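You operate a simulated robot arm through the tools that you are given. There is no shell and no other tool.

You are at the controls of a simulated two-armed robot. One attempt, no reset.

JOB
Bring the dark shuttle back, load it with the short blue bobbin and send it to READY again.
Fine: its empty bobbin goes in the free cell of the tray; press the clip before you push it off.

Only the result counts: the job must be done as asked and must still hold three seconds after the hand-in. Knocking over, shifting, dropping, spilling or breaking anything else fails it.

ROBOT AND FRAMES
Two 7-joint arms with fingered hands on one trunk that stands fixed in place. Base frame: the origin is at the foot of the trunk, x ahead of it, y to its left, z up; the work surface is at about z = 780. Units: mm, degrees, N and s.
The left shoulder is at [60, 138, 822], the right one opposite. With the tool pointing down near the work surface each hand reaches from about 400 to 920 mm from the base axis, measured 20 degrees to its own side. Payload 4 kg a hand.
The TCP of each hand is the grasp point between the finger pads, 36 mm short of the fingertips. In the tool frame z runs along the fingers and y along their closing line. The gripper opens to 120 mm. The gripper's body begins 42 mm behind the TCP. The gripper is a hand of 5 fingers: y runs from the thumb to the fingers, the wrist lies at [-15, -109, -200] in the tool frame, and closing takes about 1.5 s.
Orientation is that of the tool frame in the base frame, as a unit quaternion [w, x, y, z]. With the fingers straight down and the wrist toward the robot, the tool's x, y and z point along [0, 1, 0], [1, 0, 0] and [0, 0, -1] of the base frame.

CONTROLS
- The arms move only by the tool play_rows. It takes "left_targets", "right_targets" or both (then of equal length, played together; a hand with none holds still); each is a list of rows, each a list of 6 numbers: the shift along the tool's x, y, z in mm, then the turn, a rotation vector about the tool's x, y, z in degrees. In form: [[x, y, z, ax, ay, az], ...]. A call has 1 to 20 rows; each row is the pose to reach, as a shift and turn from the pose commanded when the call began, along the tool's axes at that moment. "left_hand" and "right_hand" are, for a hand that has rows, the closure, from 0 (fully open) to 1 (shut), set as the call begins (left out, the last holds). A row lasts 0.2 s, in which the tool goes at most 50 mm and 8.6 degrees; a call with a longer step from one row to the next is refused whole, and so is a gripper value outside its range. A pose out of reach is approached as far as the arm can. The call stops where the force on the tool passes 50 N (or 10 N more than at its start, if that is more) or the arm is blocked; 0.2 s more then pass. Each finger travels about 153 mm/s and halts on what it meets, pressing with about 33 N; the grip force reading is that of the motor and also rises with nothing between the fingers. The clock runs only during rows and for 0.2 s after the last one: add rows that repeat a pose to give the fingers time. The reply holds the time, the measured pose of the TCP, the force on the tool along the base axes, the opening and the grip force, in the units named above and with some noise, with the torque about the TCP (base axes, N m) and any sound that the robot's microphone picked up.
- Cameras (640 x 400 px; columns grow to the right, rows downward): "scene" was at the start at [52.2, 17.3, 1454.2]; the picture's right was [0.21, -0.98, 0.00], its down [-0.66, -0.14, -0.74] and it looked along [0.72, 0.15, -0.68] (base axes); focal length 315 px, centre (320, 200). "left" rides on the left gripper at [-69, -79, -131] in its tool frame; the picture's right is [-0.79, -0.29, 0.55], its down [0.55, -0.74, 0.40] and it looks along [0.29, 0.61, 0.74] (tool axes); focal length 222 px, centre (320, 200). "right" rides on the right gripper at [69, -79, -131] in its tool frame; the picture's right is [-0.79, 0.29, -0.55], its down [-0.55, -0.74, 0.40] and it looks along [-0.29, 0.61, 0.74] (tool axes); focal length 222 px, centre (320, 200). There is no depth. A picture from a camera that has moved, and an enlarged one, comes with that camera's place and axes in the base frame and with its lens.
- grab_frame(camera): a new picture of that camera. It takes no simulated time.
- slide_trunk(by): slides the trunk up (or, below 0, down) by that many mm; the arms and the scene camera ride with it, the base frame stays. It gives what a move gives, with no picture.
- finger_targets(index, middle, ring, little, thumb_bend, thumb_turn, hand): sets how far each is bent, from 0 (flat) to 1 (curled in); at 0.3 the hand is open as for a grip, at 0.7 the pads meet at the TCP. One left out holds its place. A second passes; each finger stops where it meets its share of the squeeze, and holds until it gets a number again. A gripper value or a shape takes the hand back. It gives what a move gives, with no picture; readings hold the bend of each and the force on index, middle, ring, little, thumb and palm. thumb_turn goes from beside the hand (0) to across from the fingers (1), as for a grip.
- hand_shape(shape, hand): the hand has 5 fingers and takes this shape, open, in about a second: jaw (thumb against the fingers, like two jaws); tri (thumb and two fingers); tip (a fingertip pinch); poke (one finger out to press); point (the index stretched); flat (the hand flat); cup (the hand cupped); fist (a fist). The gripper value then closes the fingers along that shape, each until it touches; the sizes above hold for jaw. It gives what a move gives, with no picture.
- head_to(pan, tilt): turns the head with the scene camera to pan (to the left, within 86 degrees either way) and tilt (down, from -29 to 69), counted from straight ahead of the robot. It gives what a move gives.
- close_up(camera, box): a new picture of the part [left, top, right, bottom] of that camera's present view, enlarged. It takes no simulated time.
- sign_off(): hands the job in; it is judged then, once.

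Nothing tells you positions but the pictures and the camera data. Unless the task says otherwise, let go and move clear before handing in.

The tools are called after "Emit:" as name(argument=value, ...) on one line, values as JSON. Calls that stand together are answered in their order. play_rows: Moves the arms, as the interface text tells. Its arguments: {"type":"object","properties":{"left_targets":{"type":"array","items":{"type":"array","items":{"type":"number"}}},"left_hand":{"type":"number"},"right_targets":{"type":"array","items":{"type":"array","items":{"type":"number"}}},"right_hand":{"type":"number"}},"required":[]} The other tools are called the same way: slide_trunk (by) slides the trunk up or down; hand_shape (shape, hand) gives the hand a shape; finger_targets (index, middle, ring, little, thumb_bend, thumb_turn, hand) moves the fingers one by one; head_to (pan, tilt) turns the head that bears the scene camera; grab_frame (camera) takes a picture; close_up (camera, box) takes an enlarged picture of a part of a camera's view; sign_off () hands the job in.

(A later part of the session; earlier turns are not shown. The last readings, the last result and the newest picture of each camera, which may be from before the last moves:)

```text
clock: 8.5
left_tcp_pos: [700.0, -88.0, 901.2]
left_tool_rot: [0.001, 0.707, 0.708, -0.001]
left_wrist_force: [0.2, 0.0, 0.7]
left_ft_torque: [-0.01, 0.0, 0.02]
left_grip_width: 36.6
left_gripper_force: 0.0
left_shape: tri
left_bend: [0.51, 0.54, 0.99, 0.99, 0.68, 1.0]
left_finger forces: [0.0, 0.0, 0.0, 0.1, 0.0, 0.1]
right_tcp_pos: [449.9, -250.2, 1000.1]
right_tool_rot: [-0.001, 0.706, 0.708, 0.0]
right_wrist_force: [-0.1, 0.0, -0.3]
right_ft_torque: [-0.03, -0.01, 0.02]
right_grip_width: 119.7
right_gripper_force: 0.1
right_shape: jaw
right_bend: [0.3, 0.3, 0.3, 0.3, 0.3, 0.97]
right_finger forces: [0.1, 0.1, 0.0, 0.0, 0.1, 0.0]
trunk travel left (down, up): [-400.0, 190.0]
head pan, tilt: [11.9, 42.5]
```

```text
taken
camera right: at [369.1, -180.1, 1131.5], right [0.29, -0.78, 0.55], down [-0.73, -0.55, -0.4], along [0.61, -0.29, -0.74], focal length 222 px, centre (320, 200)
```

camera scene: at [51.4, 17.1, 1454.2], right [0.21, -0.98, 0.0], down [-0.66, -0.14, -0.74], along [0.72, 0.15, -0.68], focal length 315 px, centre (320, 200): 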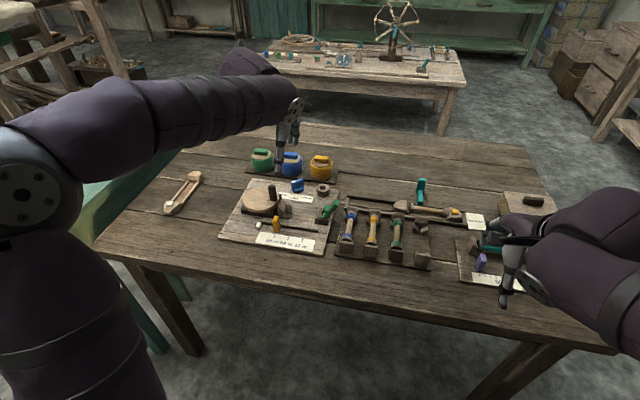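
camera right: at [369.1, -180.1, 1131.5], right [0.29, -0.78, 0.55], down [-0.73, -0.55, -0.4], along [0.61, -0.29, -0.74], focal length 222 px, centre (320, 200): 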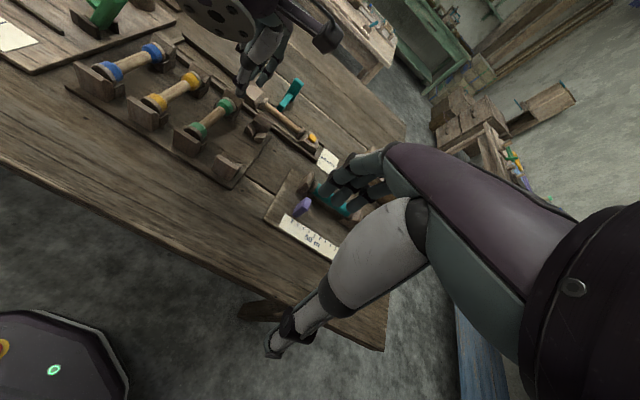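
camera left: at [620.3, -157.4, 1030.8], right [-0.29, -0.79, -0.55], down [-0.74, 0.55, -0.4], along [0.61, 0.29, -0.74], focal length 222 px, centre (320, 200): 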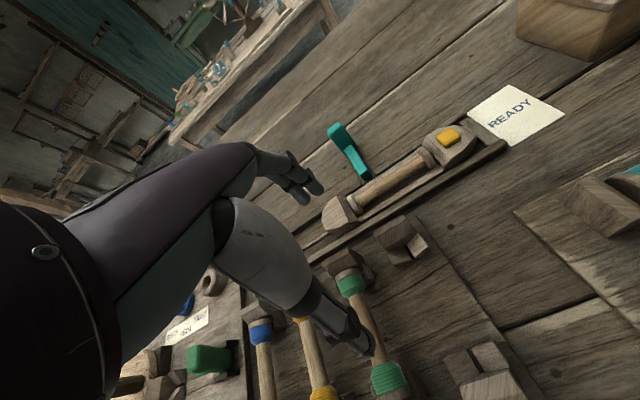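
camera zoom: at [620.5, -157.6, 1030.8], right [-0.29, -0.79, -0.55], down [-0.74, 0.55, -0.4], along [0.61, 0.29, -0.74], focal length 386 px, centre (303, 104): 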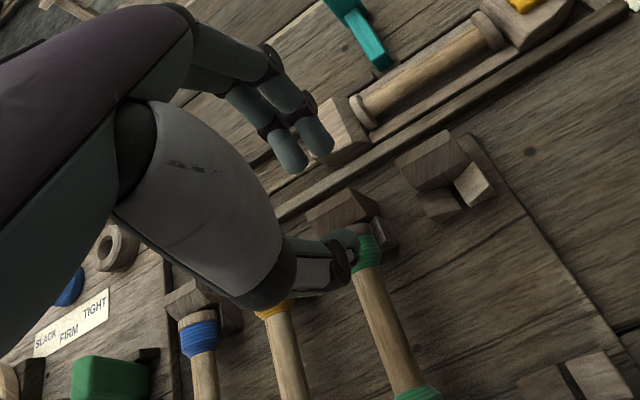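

In the three-finger shape the pads meet close to the TCP. Next I set about 60 mm opening and bring the left hand above the shuttle's left head at (770, -90), which I will pinch from the sides to drag it back.

Emit:
play_rows(left_targets=[[0, 35, 5, 0, 0, 0], [-2, 70, 15, 0, 0, 0], [-2, 70, 15, 0, 0, 0], [-2, 70, 15, 0, 0, 0], [-2, 70, 15, 0, 0, 0]], left_hand=0.5)

Emit:
grab_frame(camera="left")

Emit:
close_up(camera="right", box=[180, 20, 360, 170])

Emit:
close_up(camera="left", box=[240, 140, 420, 370])

```text
clock: 9.7
left_tcp_pos: [769.7, -91.0, 885.2]
left_tool_rot: [0.0, 0.708, 0.707, 0.0]
left_wrist_force: [0.2, -0.6, 0.0]
left_ft_torque: [0.01, 0.03, -0.01]
left_grip_width: 60.1
left_gripper_force: 0.1
left_shape: tri
left_bend: [0.42, 0.46, 0.99, 0.99, 0.56, 1.0]
left_finger forces: [0.1, 0.0, 0.1, 0.0, 0.0, 0.0]
right_tcp_pos: [449.0, -249.6, 999.4]
right_tool_rot: [0.0, 0.706, 0.708, -0.001]
right_wrist_force: [-0.2, -0.1, -0.8]
right_ft_torque: [0.0, 0.0, 0.04]
right_grip_width: 119.7
right_gripper_force: 0.0
right_shape: jaw
right_bend: [0.3, 0.3, 0.3, 0.3, 0.3, 0.97]
right_finger forces: [0.1, 0.0, 0.1, 0.1, 0.1, 0.0]
trunk travel left (down, up): [-400.0, 190.0]
head pan, tilt: [11.9, 42.5]
```

```text
taken
camera left: at [690.7, -160.2, 1015.8], right [-0.29, -0.79, -0.55], down [-0.74, 0.55, -0.4], along [0.61, 0.29, -0.74], focal length 222 px, centre (320, 200)
```

left: 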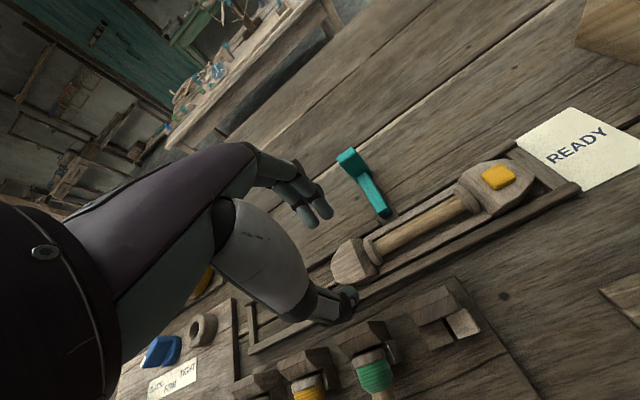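

```text
2.67 times, centred on (270, 95) of right
camera zoom: at [369.2, -180.1, 1131.5], right [0.29, -0.78, 0.55], down [-0.73, -0.55, -0.4], along [0.61, -0.29, -0.74], focal length 592 px, centre (453, 480)
```

zoom: 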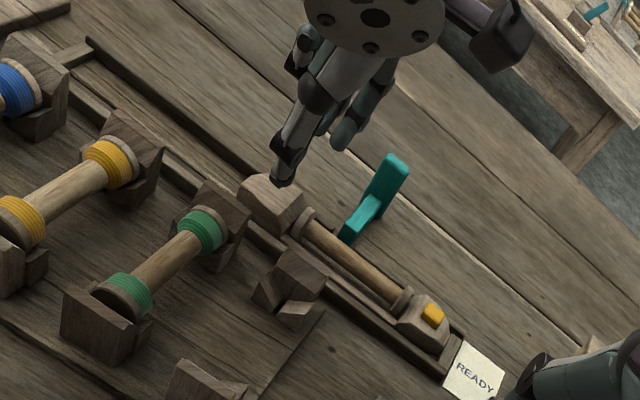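

```text
1.74 times, centred on (330, 255) of left
camera zoom: at [690.7, -160.2, 1015.8], right [-0.29, -0.79, -0.55], down [-0.74, 0.55, -0.4], along [0.61, 0.29, -0.74], focal length 386 px, centre (303, 104)
```

zoom: 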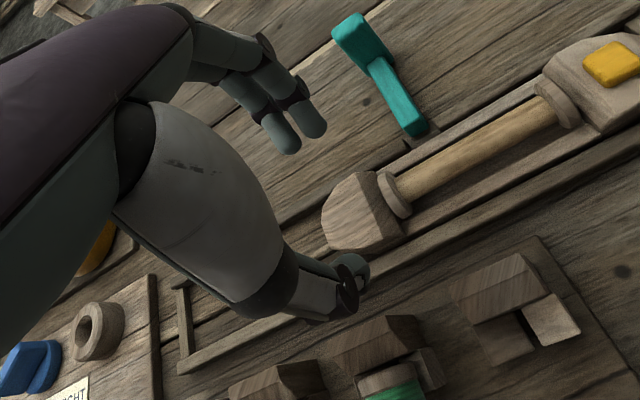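

The hand is centred over the left head by my projection. I'll descend to TCP z≈835 and look again before closing.

Emit:
play_rows(left_targets=[[2, 0, 15, 0, 0, 0], [3, 0, 30, 0, 0, 0], [3, 0, 42, 0, 0, 0], [3, 0, 50, 0, 0, 0]])

Emit:
close_up(camera="left", box=[240, 140, 420, 370])

Emit:
close_up(camera="right", box=[180, 20, 330, 140])

```text
clock: 10.7
left_tcp_pos: [772.1, -86.2, 835.8]
left_tool_rot: [0.002, 0.707, 0.707, 0.0]
left_wrist_force: [3.6, -1.0, 5.6]
left_ft_torque: [0.0, 0.21, -0.01]
left_grip_width: 59.6
left_gripper_force: 0.1
left_shape: tri
left_bend: [0.42, 0.46, 0.99, 0.99, 0.56, 1.0]
left_finger forces: [0.0, 0.0, 0.1, 0.1, 5.0, 0.0]
right_tcp_pos: [450.0, -250.5, 1000.9]
right_tool_rot: [0.0, 0.706, 0.708, 0.0]
right_wrist_force: [0.0, 0.3, -0.6]
right_ft_torque: [0.02, 0.03, 0.01]
right_grip_width: 119.7
right_gripper_force: 0.0
right_shape: jaw
right_bend: [0.3, 0.3, 0.3, 0.3, 0.3, 0.97]
right_finger forces: [0.0, 0.0, 0.0, 0.0, 0.0, 0.1]
trunk travel left (down, up): [-400.0, 190.0]
head pan, tilt: [11.9, 42.5]
```

```text
1.74 times, centred on (330, 255) of left
camera zoom: at [691.0, -154.9, 967.1], right [-0.29, -0.79, -0.55], down [-0.73, 0.55, -0.4], along [0.61, 0.29, -0.74], focal length 386 px, centre (303, 104)
```

zoom: 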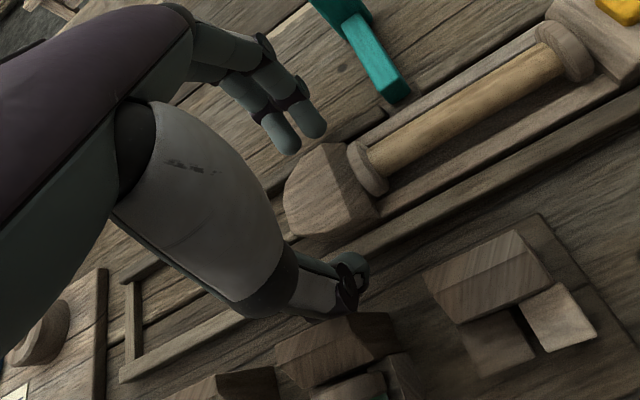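

```text
3.33 times, centred on (255, 80) of right
camera zoom: at [368.9, -180.0, 1131.8], right [0.29, -0.78, 0.55], down [-0.73, -0.55, -0.4], along [0.61, -0.29, -0.74], focal length 740 px, centre (537, 600)
```

zoom: 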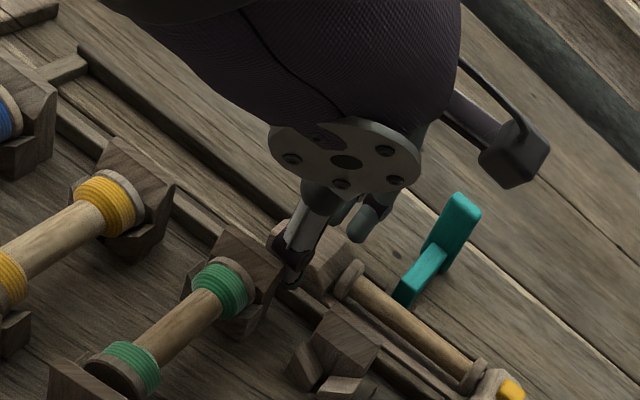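

The thumb touched something lightly (5 N), perhaps the green cell's back post or the rail. I'll lift back up at once and look more carefully at the clearances.

Emit:
play_rows(left_targets=[[0, 4, -8, 0, 0, 0], [0, 4, -14, 0, 0, 0]])

Emit:
close_up(camera="right", box=[200, 50, 300, 130])

Emit:
close_up(camera="left", box=[260, 220, 400, 370])

Emit:
close_up(camera="scene", box=[330, 130, 490, 260])

```text
clock: 11.3
left_tcp_pos: [774.2, -87.2, 848.9]
left_tool_rot: [0.0, 0.707, 0.707, 0.0]
left_wrist_force: [-0.7, 0.8, -0.2]
left_ft_torque: [-0.04, -0.01, 0.01]
left_grip_width: 59.9
left_gripper_force: 0.1
left_shape: tri
left_bend: [0.42, 0.46, 0.99, 0.99, 0.56, 1.0]
left_finger forces: [0.0, 0.0, 0.0, 0.0, 0.1, 0.0]
right_tcp_pos: [451.2, -248.9, 1000.2]
right_tool_rot: [0.0, 0.706, 0.708, 0.0]
right_wrist_force: [-0.2, -0.6, -0.8]
right_ft_torque: [0.01, -0.01, 0.02]
right_grip_width: 119.6
right_gripper_force: 0.0
right_shape: jaw
right_bend: [0.3, 0.3, 0.3, 0.3, 0.3, 0.97]
right_finger forces: [0.0, 0.0, 0.0, 0.0, 0.1, 0.0]
trunk travel left (down, up): [-400.0, 190.0]
head pan, tilt: [11.9, 42.5]
```

```text
5.00 times, centred on (250, 90) of right
camera zoom: at [369.1, -180.1, 1131.5], right [0.29, -0.78, 0.55], down [-0.73, -0.55, -0.4], along [0.61, -0.29, -0.74], focal length 1111 px, centre (670, 750)
```

zoom: 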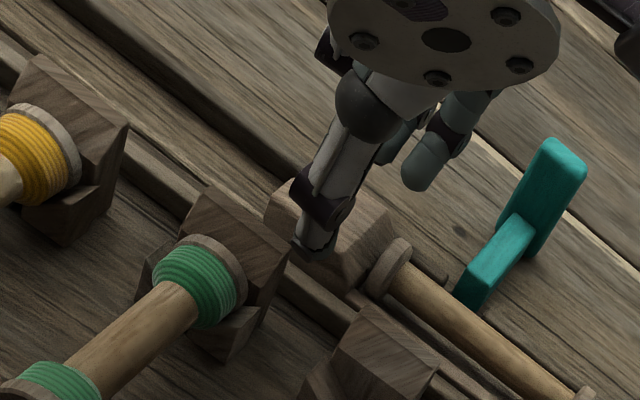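

```text
2.67 times, centred on (330, 295) of left
camera zoom: at [695.1, -156.3, 979.5], right [-0.29, -0.78, -0.55], down [-0.74, 0.55, -0.4], along [0.61, 0.29, -0.74], focal length 592 px, centre (293, -53)
```

zoom: 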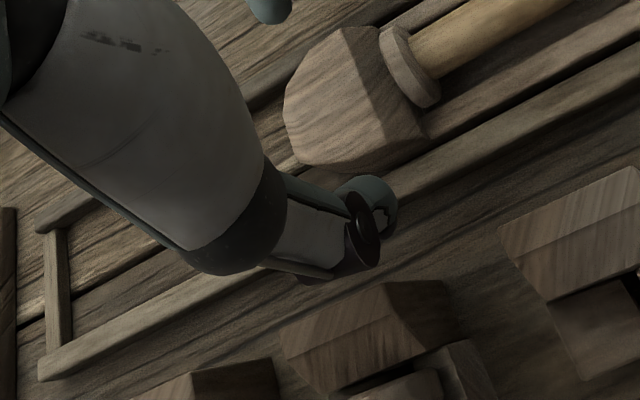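

```text
3.08 times, centred on (410, 195) of scene
camera zoom: at [52.2, 17.1, 1454.2], right [0.21, -0.98, 0.0], down [-0.66, -0.14, -0.74], along [0.72, 0.15, -0.68], focal length 970 px, centre (43, 215)
```

zoom: 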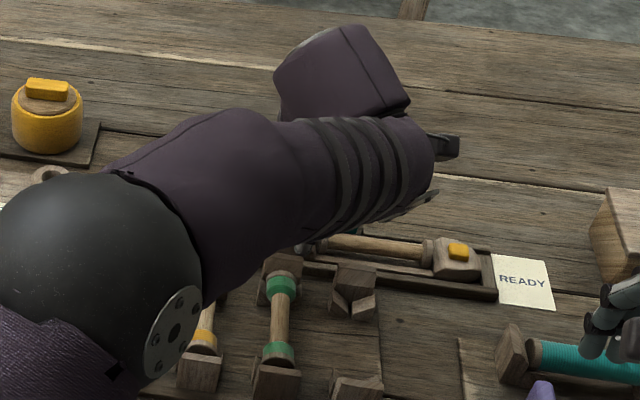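

The thumb's knuckle came against the corner of the green cell's post, so pinching from the sides is too tight there. Instead I will push the shuttle along its track with a single finger from its right nose, so I withdraw the left hand (its camera will watch) and shape the right hand to poke.

Emit:
play_rows(left_targets=[[0, 0, -30, 0, 0, 0], [0, 0, -60, 0, 0, 0], [15, -30, -80, 0, 0, 0], [35, -65, -95, 0, 0, 0], [60, -100, -105, 0, 0, 0], [87, -134, -111, 0, 0, 0]])

Emit:
hand_shape(hand="right", shape="poke")

Emit:
grab_frame(camera="right")

Emit:
grab_frame(camera="left")

Emit:
grab_frame(camera="scene")

```text
clock: 12.7
left_tcp_pos: [638.9, -1.1, 959.0]
left_tool_rot: [0.001, 0.707, 0.707, -0.001]
left_wrist_force: [0.4, -0.4, 0.6]
left_ft_torque: [-0.01, 0.0, -0.02]
left_grip_width: 59.7
left_gripper_force: 0.1
left_shape: tri
left_bend: [0.42, 0.46, 0.99, 0.99, 0.56, 1.0]
left_finger forces: [0.0, 0.1, 0.0, 0.1, 0.1, 0.0]
right_tcp_pos: [449.8, -250.7, 1000.3]
right_tool_rot: [-0.001, 0.707, 0.708, 0.001]
right_wrist_force: [0.8, -0.8, -0.5]
right_ft_torque: [-0.02, 0.0, 0.0]
right_grip_width: 119.7
right_gripper_force: 0.1
right_shape: jaw
right_bend: [0.3, 0.3, 0.3, 0.3, 0.3, 0.97]
right_finger forces: [0.0, 0.0, 0.1, 0.1, 0.0, 0.0]
trunk travel left (down, up): [-400.0, 190.0]
head pan, tilt: [11.9, 42.5]
```

```text
clock: 13.6
left_tcp_pos: [639.0, -2.6, 959.0]
left_tool_rot: [0.0, 0.707, 0.707, 0.0]
left_wrist_force: [-0.4, 0.1, -0.3]
left_ft_torque: [0.02, 0.0, -0.02]
left_grip_width: 59.9
left_gripper_force: 0.1
left_shape: tri
left_bend: [0.42, 0.46, 0.99, 0.99, 0.56, 1.0]
left_finger forces: [0.0, 0.1, 0.0, 0.0, 0.0, 0.0]
right_tcp_pos: [449.6, -250.2, 999.7]
right_tool_rot: [-0.001, 0.706, 0.708, 0.0]
right_wrist_force: [-0.3, 0.4, -0.3]
right_ft_torque: [-0.02, 0.02, -0.01]
right_grip_width: 0.1
right_gripper_force: 0.0
right_shape: poke
right_bend: [0.7, 0.7, 0.99, 0.99, 1.0, 1.0]
right_finger forces: [0.0, 0.0, 0.1, 0.0, 0.1, 0.0]
trunk travel left (down, up): [-400.0, 190.0]
head pan, tilt: [11.9, 42.5]
```

```text
taken
camera right: at [369.1, -180.1, 1131.5], right [0.29, -0.78, 0.55], down [-0.73, -0.55, -0.4], along [0.61, -0.29, -0.74], focal length 222 px, centre (320, 200)
```

right: 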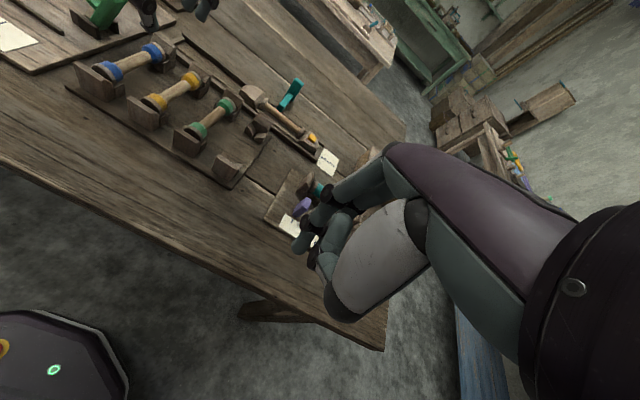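

```text
taken
camera left: at [560.5, -70.8, 1090.6], right [-0.29, -0.79, -0.55], down [-0.74, 0.55, -0.4], along [0.61, 0.29, -0.74], focal length 222 px, centre (320, 200)
```

left: 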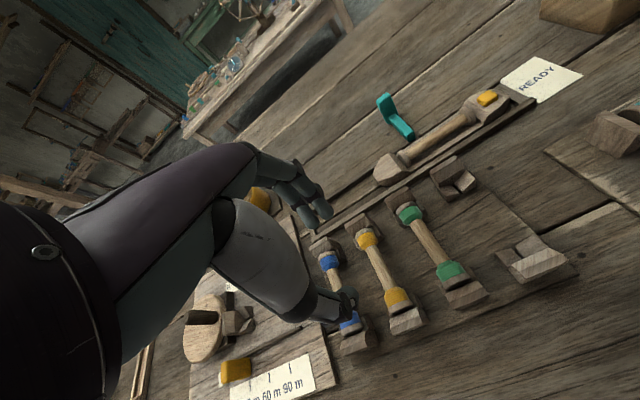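

```text
taken
camera scene: at [52.2, 17.2, 1454.2], right [0.21, -0.98, 0.0], down [-0.66, -0.14, -0.74], along [0.72, 0.15, -0.68], focal length 315 px, centre (320, 200)
```

scene: 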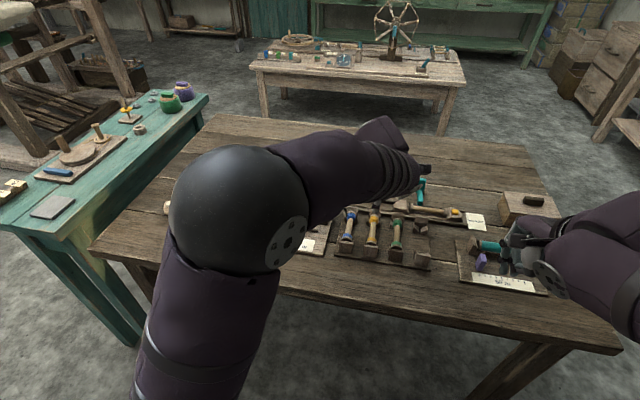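

Emit:
close_up(camera="right", box=[260, 130, 440, 340])

Emit:
close_up(camera="scene", box=[450, 180, 600, 310])

Emit:
close_up(camera="left", box=[360, 60, 600, 220])

```text
1.90 times, centred on (350, 235) of right
camera zoom: at [369.1, -180.1, 1131.5], right [0.29, -0.78, 0.55], down [-0.73, -0.55, -0.4], along [0.61, -0.29, -0.74], focal length 423 px, centre (263, 133)
```

zoom: 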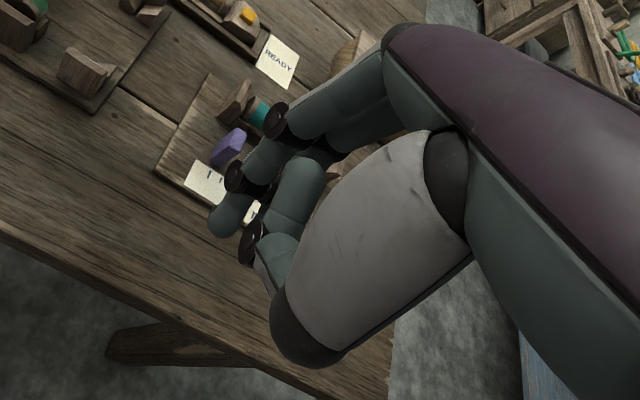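

```text
3.08 times, centred on (525, 245) of scene
camera zoom: at [52.2, 17.2, 1454.2], right [0.21, -0.98, 0.0], down [-0.66, -0.14, -0.74], along [0.72, 0.15, -0.68], focal length 970 px, centre (-311, 62)
```

zoom: 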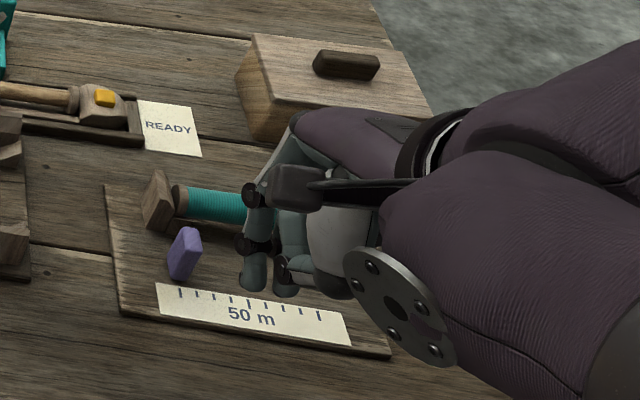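

```text
2.50 times, centred on (480, 140) of left
camera zoom: at [560.5, -70.8, 1090.6], right [-0.29, -0.79, -0.55], down [-0.74, 0.55, -0.4], along [0.61, 0.29, -0.74], focal length 555 px, centre (-80, 350)
```

zoom: 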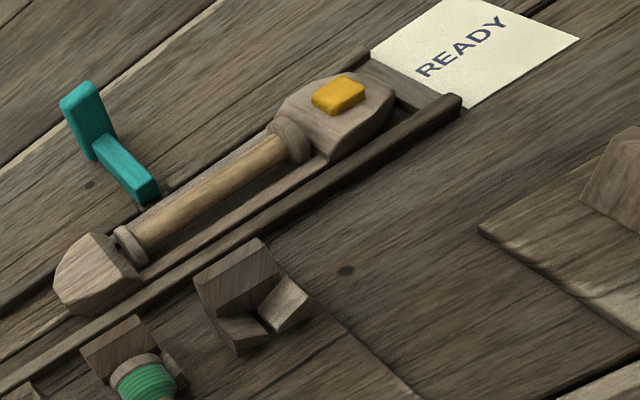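

The poke shape keeps two fingers half bent, so I'll set the fingers singly: index out, the others curled. The shuttle's right nose with the orange clip is my pushing face.

Emit:
finger_targets(hand="right", index=0.6, middle=1.0, ring=1.0, little=1.0, thumb_bend=1.0, thumb_turn=1.0)

Emit:
close_up(camera="right", box=[260, 130, 440, 340])

Emit:
close_up(camera="scene", box=[450, 180, 600, 310])

```text
clock: 14.6
left_tcp_pos: [640.7, -2.2, 959.3]
left_tool_rot: [0.0, 0.708, 0.707, 0.0]
left_wrist_force: [0.3, 0.8, -0.2]
left_ft_torque: [0.03, -0.01, -0.03]
left_grip_width: 59.5
left_gripper_force: 0.1
left_shape: tri
left_bend: [0.42, 0.46, 0.99, 0.99, 0.56, 1.0]
left_finger forces: [0.0, 0.0, 0.0, 0.0, 0.0, 0.0]
right_tcp_pos: [450.2, -250.5, 1000.9]
right_tool_rot: [0.0, 0.707, 0.708, 0.0]
right_wrist_force: [-0.1, -0.3, -0.2]
right_ft_torque: [0.01, -0.02, -0.01]
right_grip_width: 29.9
right_gripper_force: 0.0
right_shape: fingers
right_bend: [0.5, 0.99, 1.0, 1.0, 1.0, 1.0]
right_finger forces: [0.1, 0.0, 0.0, 0.0, 0.0, 0.0]
trunk travel left (down, up): [-400.0, 190.0]
head pan, tilt: [11.9, 42.5]
```

```text
1.90 times, centred on (350, 235) of right
camera zoom: at [369.1, -180.1, 1131.5], right [0.29, -0.78, 0.55], down [-0.73, -0.55, -0.4], along [0.61, -0.29, -0.74], focal length 423 px, centre (263, 133)
```

zoom: 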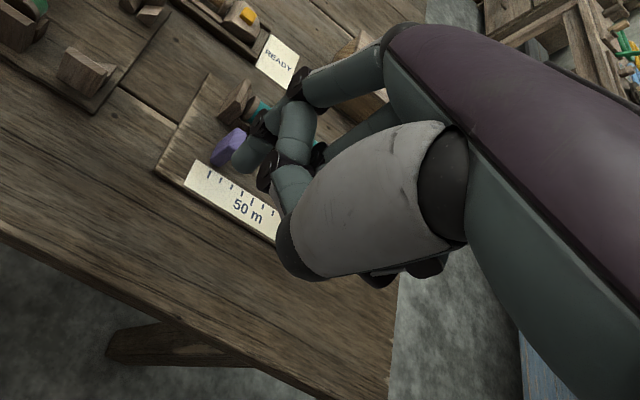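

```text
3.08 times, centred on (525, 245) of scene
camera zoom: at [52.2, 17.2, 1454.2], right [0.21, -0.98, 0.0], down [-0.66, -0.14, -0.74], along [0.72, 0.15, -0.68], focal length 970 px, centre (-311, 62)
```

zoom: 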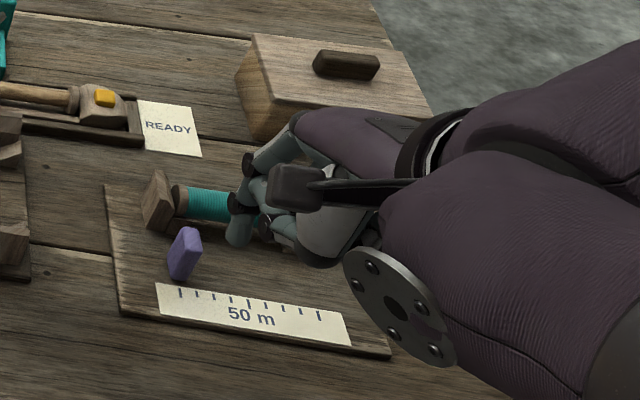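

Emit:
hand_shape(hand="right", shape="point")

Emit:
close_up(camera="right", box=[260, 130, 440, 340])

Emit:
close_up(camera="scene", box=[450, 180, 600, 310])

```text
clock: 15.5
left_tcp_pos: [639.8, -1.6, 959.2]
left_tool_rot: [-0.001, 0.707, 0.707, 0.0]
left_wrist_force: [0.4, 0.4, 0.1]
left_ft_torque: [0.0, -0.02, -0.01]
left_grip_width: 59.9
left_gripper_force: 0.1
left_shape: tri
left_bend: [0.42, 0.46, 0.99, 0.99, 0.56, 1.0]
left_finger forces: [0.0, 0.0, 0.1, 0.0, 0.0, 0.1]
right_tcp_pos: [450.3, -250.4, 999.9]
right_tool_rot: [0.0, 0.706, 0.708, 0.001]
right_wrist_force: [0.3, -0.5, -0.3]
right_ft_torque: [-0.01, 0.02, 0.02]
right_grip_width: 114.3
right_gripper_force: 0.1
right_shape: point
right_bend: [0.31, 1.0, 1.0, 1.0, 0.99, 0.88]
right_finger forces: [0.0, 0.0, 0.0, 0.0, 0.1, 0.0]
trunk travel left (down, up): [-400.0, 190.0]
head pan, tilt: [11.9, 42.5]
```

```text
1.90 times, centred on (350, 235) of right
camera zoom: at [369.1, -180.1, 1131.6], right [0.29, -0.78, 0.55], down [-0.73, -0.55, -0.4], along [0.61, -0.29, -0.74], focal length 423 px, centre (263, 133)
```

zoom: 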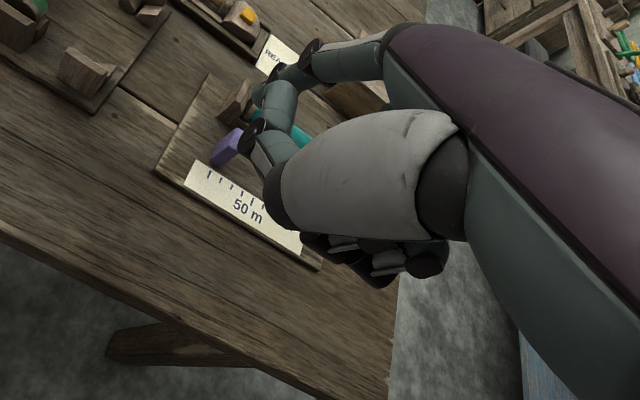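

```text
3.08 times, centred on (525, 245) of scene
camera zoom: at [52.2, 17.2, 1454.2], right [0.21, -0.98, 0.0], down [-0.66, -0.14, -0.74], along [0.72, 0.15, -0.68], focal length 970 px, centre (-311, 62)
```

zoom: 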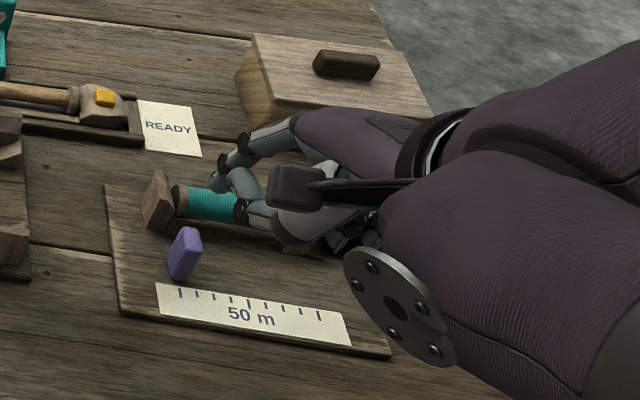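

I go back to the "poke" shape whose index tip sits about at the TCP, and bring the right hand over the READY end, staying clear of the lidded box at y<-370.

Emit:
hand_shape(hand="right", shape="poke")

Emit:
play_rows(right_targets=[[-4, 45, 10, 0, 0, 0], [-8, 90, 20, 0, 0, 0], [-12, 135, 32, 0, 0, 0], [-16, 180, 44, 0, 0, 0], [-20, 225, 58, 0, 0, 0], [-26, 270, 75, 0, 0, 0], [-33, 305, 100, 0, 0, 0], [-34, 320, 115, 0, 0, 0]])

Emit:
grab_frame(camera="left")

Emit:
grab_frame(camera="right")

Emit:
close_up(camera="scene", box=[400, 140, 580, 270])

```text
clock: 16.4
left_tcp_pos: [640.3, -1.4, 958.8]
left_tool_rot: [0.0, 0.707, 0.707, 0.0]
left_wrist_force: [-0.1, 0.9, 0.7]
left_ft_torque: [0.01, 0.0, 0.01]
left_grip_width: 59.9
left_gripper_force: 0.1
left_shape: tri
left_bend: [0.42, 0.46, 0.99, 0.99, 0.56, 1.0]
left_finger forces: [0.0, 0.0, 0.0, 0.0, 0.1, 0.1]
right_tcp_pos: [450.7, -249.1, 999.4]
right_tool_rot: [-0.001, 0.706, 0.708, 0.0]
right_wrist_force: [0.8, 0.6, 0.1]
right_ft_torque: [-0.01, 0.0, 0.01]
right_grip_width: 0.0
right_gripper_force: 0.0
right_shape: poke
right_bend: [0.7, 0.7, 0.99, 0.99, 1.0, 1.0]
right_finger forces: [0.0, 0.0, 0.0, 0.1, 0.0, 0.1]
trunk travel left (down, up): [-400.0, 190.0]
head pan, tilt: [11.9, 42.5]
```

```text
clock: 18.2
left_tcp_pos: [640.2, -1.7, 959.2]
left_tool_rot: [0.0, 0.707, 0.707, 0.001]
left_wrist_force: [-0.1, 0.2, 0.1]
left_ft_torque: [-0.02, 0.04, -0.02]
left_grip_width: 60.1
left_gripper_force: 0.1
left_shape: tri
left_bend: [0.42, 0.46, 0.99, 0.99, 0.56, 1.0]
left_finger forces: [0.1, 0.0, 0.0, 0.0, 0.1, 0.0]
right_tcp_pos: [771.7, -284.5, 885.7]
right_tool_rot: [-0.001, 0.706, 0.708, -0.001]
right_wrist_force: [0.5, -0.3, 0.4]
right_ft_torque: [0.02, 0.01, 0.01]
right_grip_width: 0.0
right_gripper_force: 0.1
right_shape: poke
right_bend: [0.7, 0.7, 0.99, 0.99, 1.0, 1.0]
right_finger forces: [0.0, 0.0, 0.0, 0.0, 0.1, 0.1]
trunk travel left (down, up): [-400.0, 190.0]
head pan, tilt: [11.9, 42.5]
```

```text
taken
camera left: at [560.5, -70.7, 1090.5], right [-0.29, -0.79, -0.55], down [-0.74, 0.55, -0.4], along [0.61, 0.29, -0.74], focal length 222 px, centre (320, 200)
```

left: 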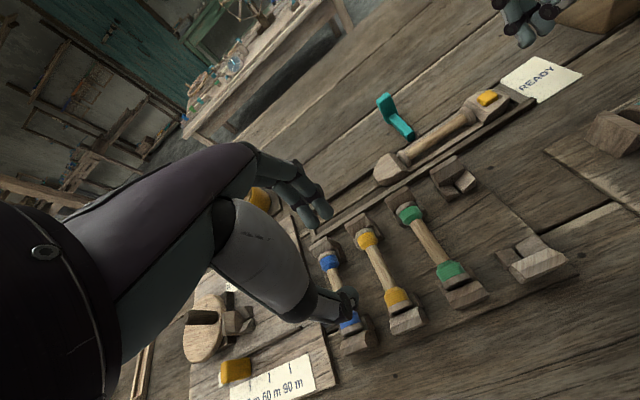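

```text
taken
camera right: at [690.9, -214.3, 1017.5], right [0.29, -0.78, 0.55], down [-0.73, -0.55, -0.4], along [0.61, -0.29, -0.74], focal length 222 px, centre (320, 200)
```

right: 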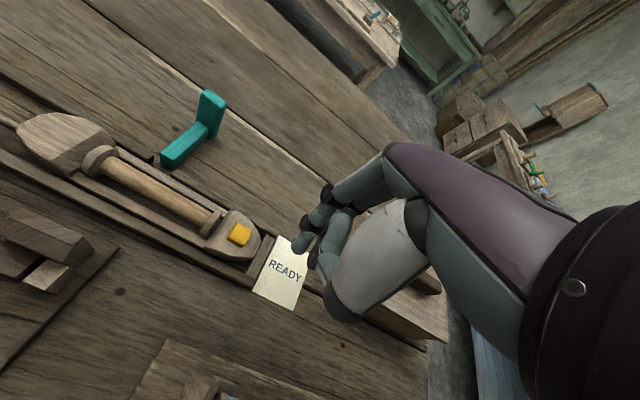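

```text
3.08 times, centred on (490, 205) of scene
camera zoom: at [52.5, 17.2, 1454.2], right [0.21, -0.98, 0.0], down [-0.66, -0.14, -0.74], along [0.72, 0.15, -0.68], focal length 970 px, centre (-203, 185)
```

zoom: 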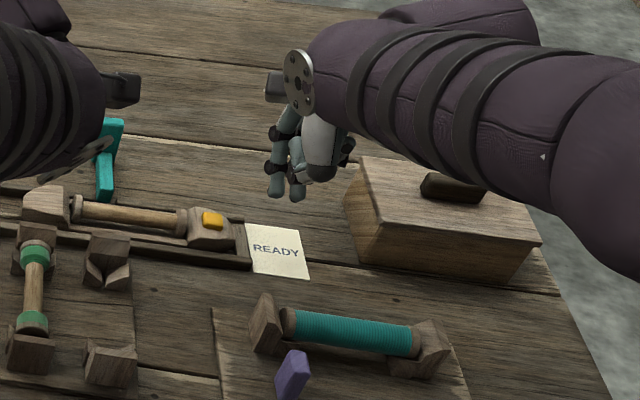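

The index tip is at about y≈-276, just beyond the shuttle's nose (y≈-256), and the box stays well clear. I'll lower the finger to about 800 mm tip height and check.

Emit:
play_rows(right_targets=[[0, 0, 15, 0, 0, 0], [0, 0, 30, 0, 0, 0], [0, 0, 42, 0, 0, 0], [0, 0, 49, 0, 0, 0]])

Emit:
close_up(camera="right", box=[120, 150, 380, 330])

Emit:
close_up(camera="scene", box=[430, 170, 520, 240])

Emit:
close_up(camera="left", box=[440, 20, 600, 140])

```text
clock: 19.2
left_tcp_pos: [640.1, -1.8, 958.6]
left_tool_rot: [0.0, 0.707, 0.707, 0.0]
left_wrist_force: [0.5, -0.1, -0.2]
left_ft_torque: [-0.02, 0.01, 0.01]
left_grip_width: 59.7
left_gripper_force: 0.1
left_shape: tri
left_bend: [0.42, 0.46, 0.99, 0.99, 0.56, 1.0]
left_finger forces: [0.0, 0.0, 0.1, 0.0, 0.0, 0.1]
right_tcp_pos: [770.3, -281.8, 836.2]
right_tool_rot: [0.0, 0.707, 0.707, -0.001]
right_wrist_force: [0.6, 1.0, 0.4]
right_ft_torque: [0.02, 0.04, -0.02]
right_grip_width: 0.0
right_gripper_force: 0.0
right_shape: poke
right_bend: [0.7, 0.7, 0.99, 0.99, 1.0, 1.0]
right_finger forces: [0.0, 0.0, 0.0, 0.0, 0.1, 0.1]
trunk travel left (down, up): [-400.0, 190.0]
head pan, tilt: [11.9, 42.5]
```

```text
2.22 times, centred on (250, 240) of right
camera zoom: at [689.5, -212.6, 967.7], right [0.29, -0.78, 0.55], down [-0.73, -0.55, -0.4], along [0.61, -0.29, -0.74], focal length 494 px, centre (476, 111)
```

zoom: 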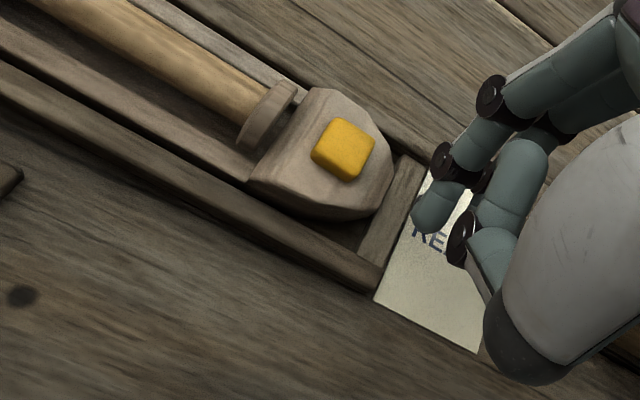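

```text
5.71 times, centred on (475, 205) of scene
camera zoom: at [52.4, 17.2, 1454.2], right [0.21, -0.98, 0.0], down [-0.66, -0.14, -0.74], along [0.72, 0.15, -0.68], focal length 1802 px, centre (-566, 171)
```

zoom: 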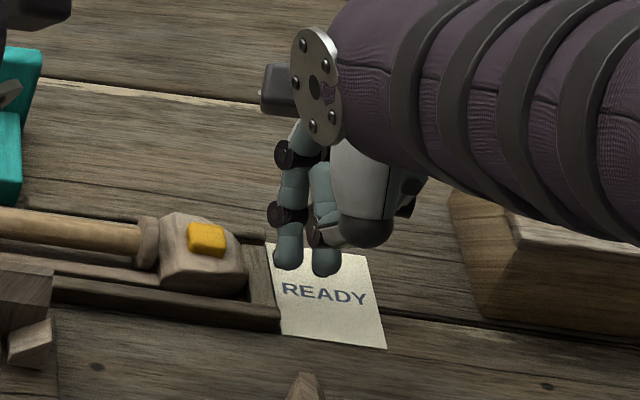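

```text
3.33 times, centred on (520, 80) of left
camera zoom: at [560.5, -70.6, 1090.5], right [-0.29, -0.79, -0.55], down [-0.74, 0.55, -0.4], along [0.61, 0.29, -0.74], focal length 740 px, centre (-347, 600)
```

zoom: 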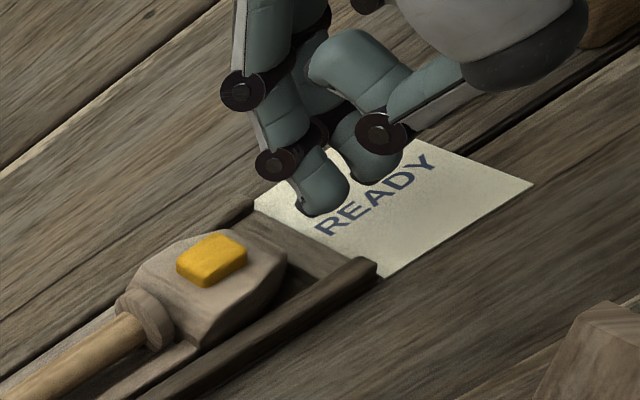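

Index tip is level with the shuttle axis (x≈770), about 10 mm beyond the nose. I now push gently in +y by 30 mm and watch the force.

Emit:
play_rows(right_targets=[[5, 0, 0, 0, 0, 0], [10, 0, 0, 0, 0, 0], [15, 0, 0, 0, 0, 0], [20, 0, 0, 0, 0, 0], [25, 0, 0, 0, 0, 0], [30, 0, 0, 0, 0, 0]])

Emit:
close_up(camera="scene", box=[390, 160, 530, 250])

Emit:
close_up(camera="left", box=[360, 40, 600, 200])

```text
clock: 20.6
left_tcp_pos: [639.8, -1.8, 959.9]
left_tool_rot: [0.0, 0.707, 0.707, 0.0]
left_wrist_force: [-0.3, -0.1, -0.4]
left_ft_torque: [-0.01, 0.04, -0.01]
left_grip_width: 59.9
left_gripper_force: 0.2
left_shape: tri
left_bend: [0.42, 0.46, 0.99, 0.99, 0.56, 1.0]
left_finger forces: [0.1, 0.1, 0.0, 0.1, 0.0, 0.0]
right_tcp_pos: [770.2, -252.0, 836.4]
right_tool_rot: [0.0, 0.707, 0.707, 0.0]
right_wrist_force: [-0.1, -0.8, 1.1]
right_ft_torque: [0.01, 0.02, -0.02]
right_grip_width: 0.1
right_gripper_force: 0.0
right_shape: poke
right_bend: [0.7, 0.7, 0.99, 0.99, 1.0, 1.0]
right_finger forces: [1.4, 0.0, 0.0, 0.1, 0.0, 0.0]
trunk travel left (down, up): [-400.0, 190.0]
head pan, tilt: [11.9, 42.5]
```

```text
4.44 times, centred on (460, 205) of scene
camera zoom: at [52.2, 17.2, 1454.2], right [0.21, -0.98, 0.0], down [-0.66, -0.14, -0.74], along [0.72, 0.15, -0.68], focal length 1402 px, centre (-302, 178)
```

zoom: 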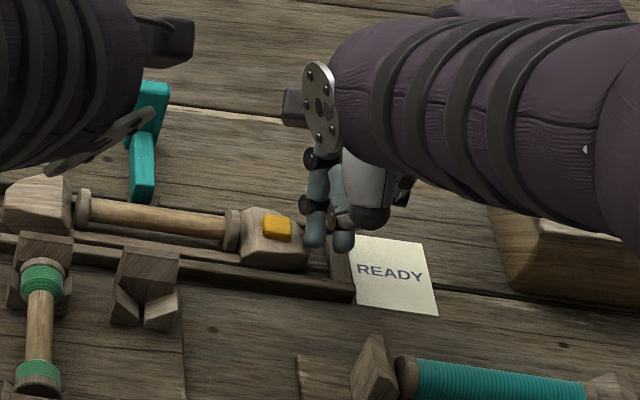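

```text
2.50 times, centred on (480, 120) of left
camera zoom: at [560.3, -70.7, 1090.6], right [-0.29, -0.79, -0.55], down [-0.74, 0.55, -0.4], along [0.61, 0.29, -0.74], focal length 555 px, centre (-80, 400)
```

zoom: 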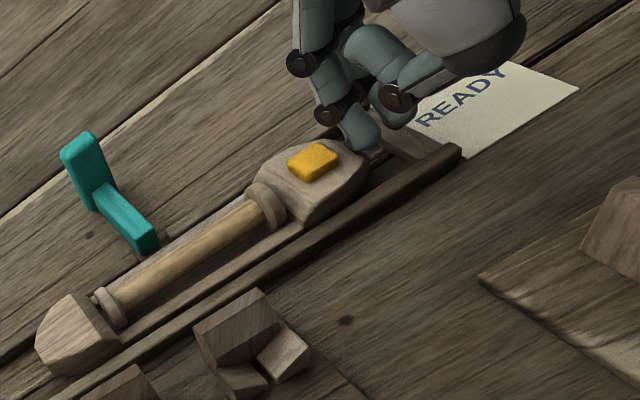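

The shuttle slides freely (about 1 N), so it isn't latched. I continue pushing it back in gentle steps, keeping watch on the teal bolt's clearance.

Emit:
play_rows(right_targets=[[6, 0, 0, 0, 0, 0], [12, 0, 0, 0, 0, 0], [18, 0, 0, 0, 0, 0], [24, 0, 0, 0, 0, 0], [30, 0, 0, 0, 0, 0], [36, 0, 0, 0, 0, 0], [42, 0, 0, 0, 0, 0], [48, 0, 0, 0, 0, 0], [54, 0, 0, 0, 0, 0], [58, 0, 0, 0, 0, 0], [60, 0, 0, 0, 0, 0]])

Emit:
close_up(camera="scene", box=[350, 150, 510, 250])

Emit:
close_up(camera="left", box=[320, 40, 600, 240])

Emit:
grab_frame(camera="right")

```text
clock: 23.0
left_tcp_pos: [640.3, -1.7, 959.1]
left_tool_rot: [0.0, 0.707, 0.707, 0.0]
left_wrist_force: [0.9, -0.3, -0.8]
left_ft_torque: [0.0, -0.02, -0.04]
left_grip_width: 59.7
left_gripper_force: 0.0
left_shape: tri
left_bend: [0.42, 0.46, 0.99, 0.99, 0.56, 1.0]
left_finger forces: [0.0, 0.0, 0.1, 0.0, 0.0, 0.0]
right_tcp_pos: [770.3, -192.4, 835.1]
right_tool_rot: [0.0, 0.707, 0.708, 0.0]
right_wrist_force: [0.2, -3.2, 7.0]
right_ft_torque: [0.0, 0.01, -0.02]
right_grip_width: 0.0
right_gripper_force: 0.1
right_shape: poke
right_bend: [0.7, 0.7, 0.99, 0.99, 1.0, 1.0]
right_finger forces: [7.5, 0.0, 0.1, 0.0, 0.0, 0.0]
trunk travel left (down, up): [-400.0, 190.0]
head pan, tilt: [11.9, 42.5]
```

```text
4.00 times, centred on (430, 200) of scene
camera zoom: at [51.7, 17.1, 1454.2], right [0.21, -0.98, 0.0], down [-0.66, -0.14, -0.74], along [0.72, 0.15, -0.68], focal length 1262 px, centre (-120, 200)
```

zoom: 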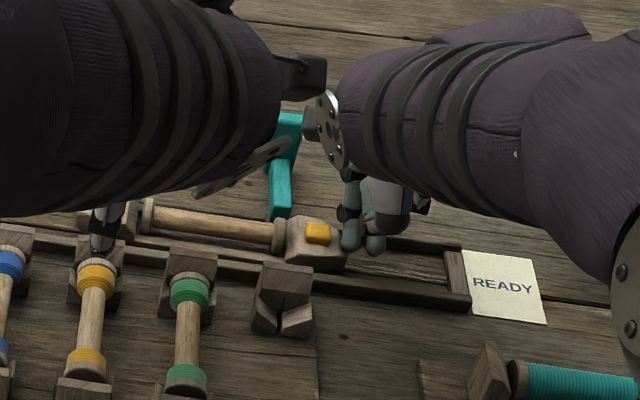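

```text
2.00 times, centred on (460, 140) of left
camera zoom: at [559.9, -70.8, 1090.8], right [-0.29, -0.79, -0.55], down [-0.74, 0.55, -0.4], along [0.61, 0.29, -0.74], focal length 444 px, centre (40, 320)
```

zoom: 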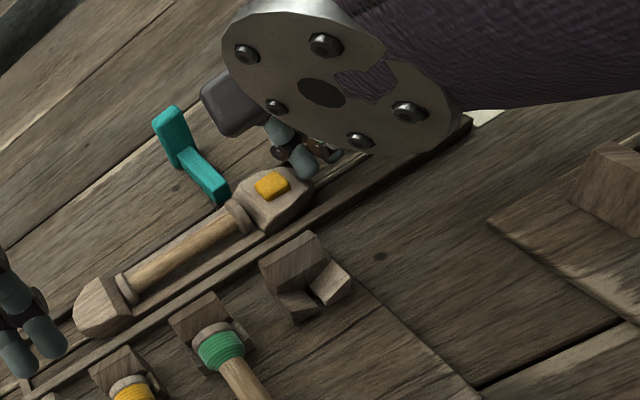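

```text
taken
camera right: at [689.6, -123.6, 967.3], right [0.29, -0.78, 0.55], down [-0.73, -0.55, -0.4], along [0.61, -0.29, -0.74], focal length 222 px, centre (320, 200)
```

right: 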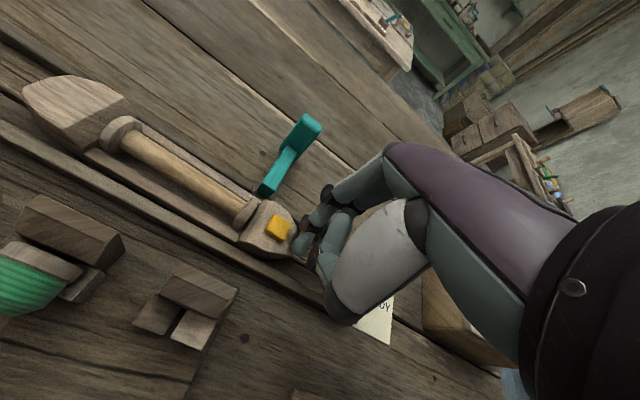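

The shuttle has moved about 75 mm so far; contact force has a 7 N upward part so the fingertip may be riding on the nose's edge. I'll look closer and move the left arm away to leave room.

Emit:
close_up(camera="right", box=[200, 160, 360, 290])

Emit:
play_rows(left_targets=[[30, -15, -10, 0, 0, 0], [65, -30, -20, 0, 0, 0], [100, -45, -30, 0, 0, 0], [135, -60, -40, 0, 0, 0], [170, -75, -50, 0, 0, 0], [205, -90, -60, 0, 0, 0]])

Emit:
close_up(camera="scene", box=[350, 160, 480, 250])

```text
3.08 times, centred on (280, 225) of right
camera zoom: at [689.6, -123.6, 967.3], right [0.29, -0.78, 0.55], down [-0.73, -0.55, -0.4], along [0.61, -0.29, -0.74], focal length 684 px, centre (443, 123)
```

zoom: 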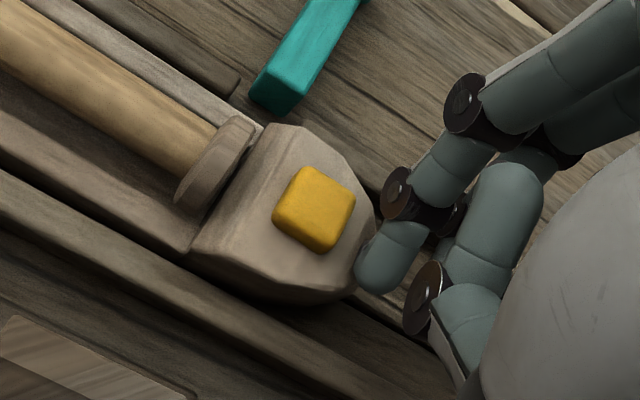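

```text
clock: 24.4
left_tcp_pos: [549.1, 202.8, 1019.9]
left_tool_rot: [0.0, 0.707, 0.707, 0.001]
left_wrist_force: [0.4, 0.0, -0.9]
left_ft_torque: [0.01, 0.02, 0.0]
left_grip_width: 59.9
left_gripper_force: 0.0
left_shape: tri
left_bend: [0.42, 0.46, 0.99, 0.99, 0.56, 1.0]
left_finger forces: [0.0, 0.0, 0.1, 0.1, 0.1, 0.1]
right_tcp_pos: [769.8, -191.6, 835.8]
right_tool_rot: [0.0, 0.706, 0.708, 0.0]
right_wrist_force: [0.1, 0.3, 0.1]
right_ft_torque: [-0.01, 0.01, -0.05]
right_grip_width: 0.1
right_gripper_force: 0.0
right_shape: poke
right_bend: [0.7, 0.7, 0.99, 0.99, 1.0, 1.0]
right_finger forces: [0.0, 0.0, 0.0, 0.0, 0.0, 0.1]
trunk travel left (down, up): [-400.0, 190.0]
head pan, tilt: [11.9, 42.5]
```

```text
4.44 times, centred on (415, 205) of scene
camera zoom: at [51.9, 17.7, 1454.2], right [0.21, -0.98, 0.0], down [-0.66, -0.14, -0.74], along [0.72, 0.15, -0.68], focal length 1402 px, centre (-102, 178)
```

zoom: 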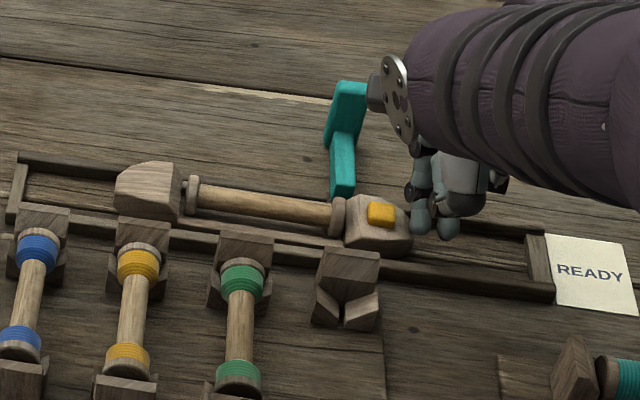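

The shuttle still has about 58 mm to go to the left end. Force has relaxed to zero; I'll back off a touch, lower the finger 8 mm for a squarer contact, and push the rest of the way.

Emit:
play_rows(right_targets=[[-5, 0, 0, 0, 0, 0], [-5, 0, 5, 0, 0, 0], [-5, 0, 9, 0, 0, 0], [0, 0, 9, 0, 0, 0], [5, 0, 9, 0, 0, 0], [10, 0, 9, 0, 0, 0], [15, 0, 9, 0, 0, 0], [20, 0, 9, 0, 0, 0], [25, 0, 9, 0, 0, 0], [30, 0, 9, 0, 0, 0]])

Emit:
close_up(camera="scene", box=[350, 160, 480, 250])

Emit:
close_up(camera="right", box=[200, 100, 400, 290])

```text
clock: 26.6
left_tcp_pos: [549.2, 203.4, 1018.7]
left_tool_rot: [-0.001, 0.707, 0.707, 0.0]
left_wrist_force: [-0.7, -1.1, 0.1]
left_ft_torque: [0.02, 0.0, 0.03]
left_grip_width: 59.9
left_gripper_force: 0.1
left_shape: tri
left_bend: [0.42, 0.46, 0.99, 0.99, 0.56, 1.0]
left_finger forces: [0.0, 0.0, 0.0, 0.0, 0.0, 0.1]
right_tcp_pos: [771.3, -161.8, 826.3]
right_tool_rot: [0.0, 0.707, 0.708, 0.0]
right_wrist_force: [0.8, 0.1, -0.5]
right_ft_torque: [0.02, 0.04, 0.0]
right_grip_width: 0.0
right_gripper_force: 0.1
right_shape: poke
right_bend: [0.7, 0.7, 0.99, 0.99, 1.0, 1.0]
right_finger forces: [0.0, 0.0, 0.0, 0.1, 0.0, 0.0]
trunk travel left (down, up): [-400.0, 190.0]
head pan, tilt: [11.9, 42.5]
```

```text
4.44 times, centred on (415, 205) of scene
camera zoom: at [52.3, 17.4, 1454.2], right [0.21, -0.98, 0.0], down [-0.66, -0.14, -0.74], along [0.72, 0.15, -0.68], focal length 1402 px, centre (-102, 178)
```

zoom: 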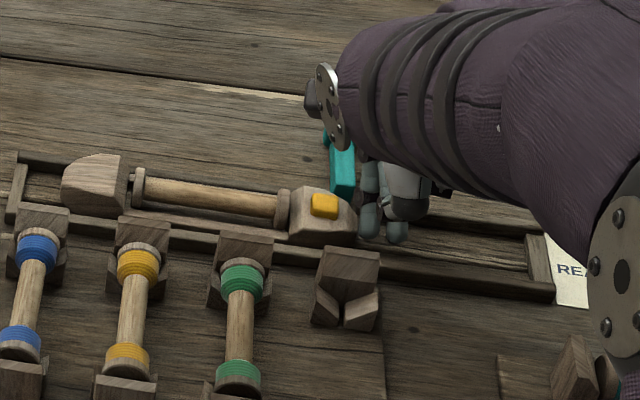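

```text
2.11 times, centred on (300, 195) of right
camera zoom: at [689.7, -92.5, 957.4], right [0.29, -0.78, 0.55], down [-0.73, -0.55, -0.4], along [0.61, -0.29, -0.74], focal length 468 px, centre (362, 210)
```

zoom: 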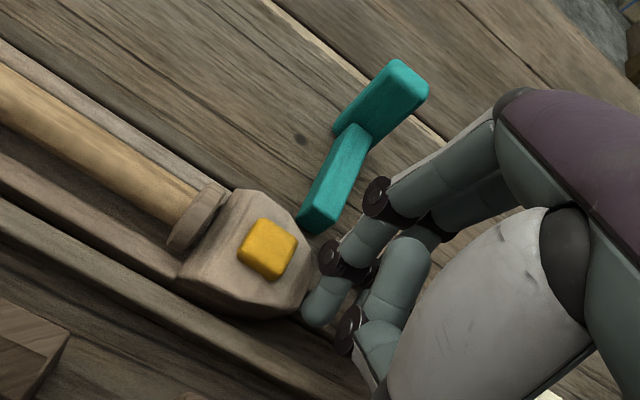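

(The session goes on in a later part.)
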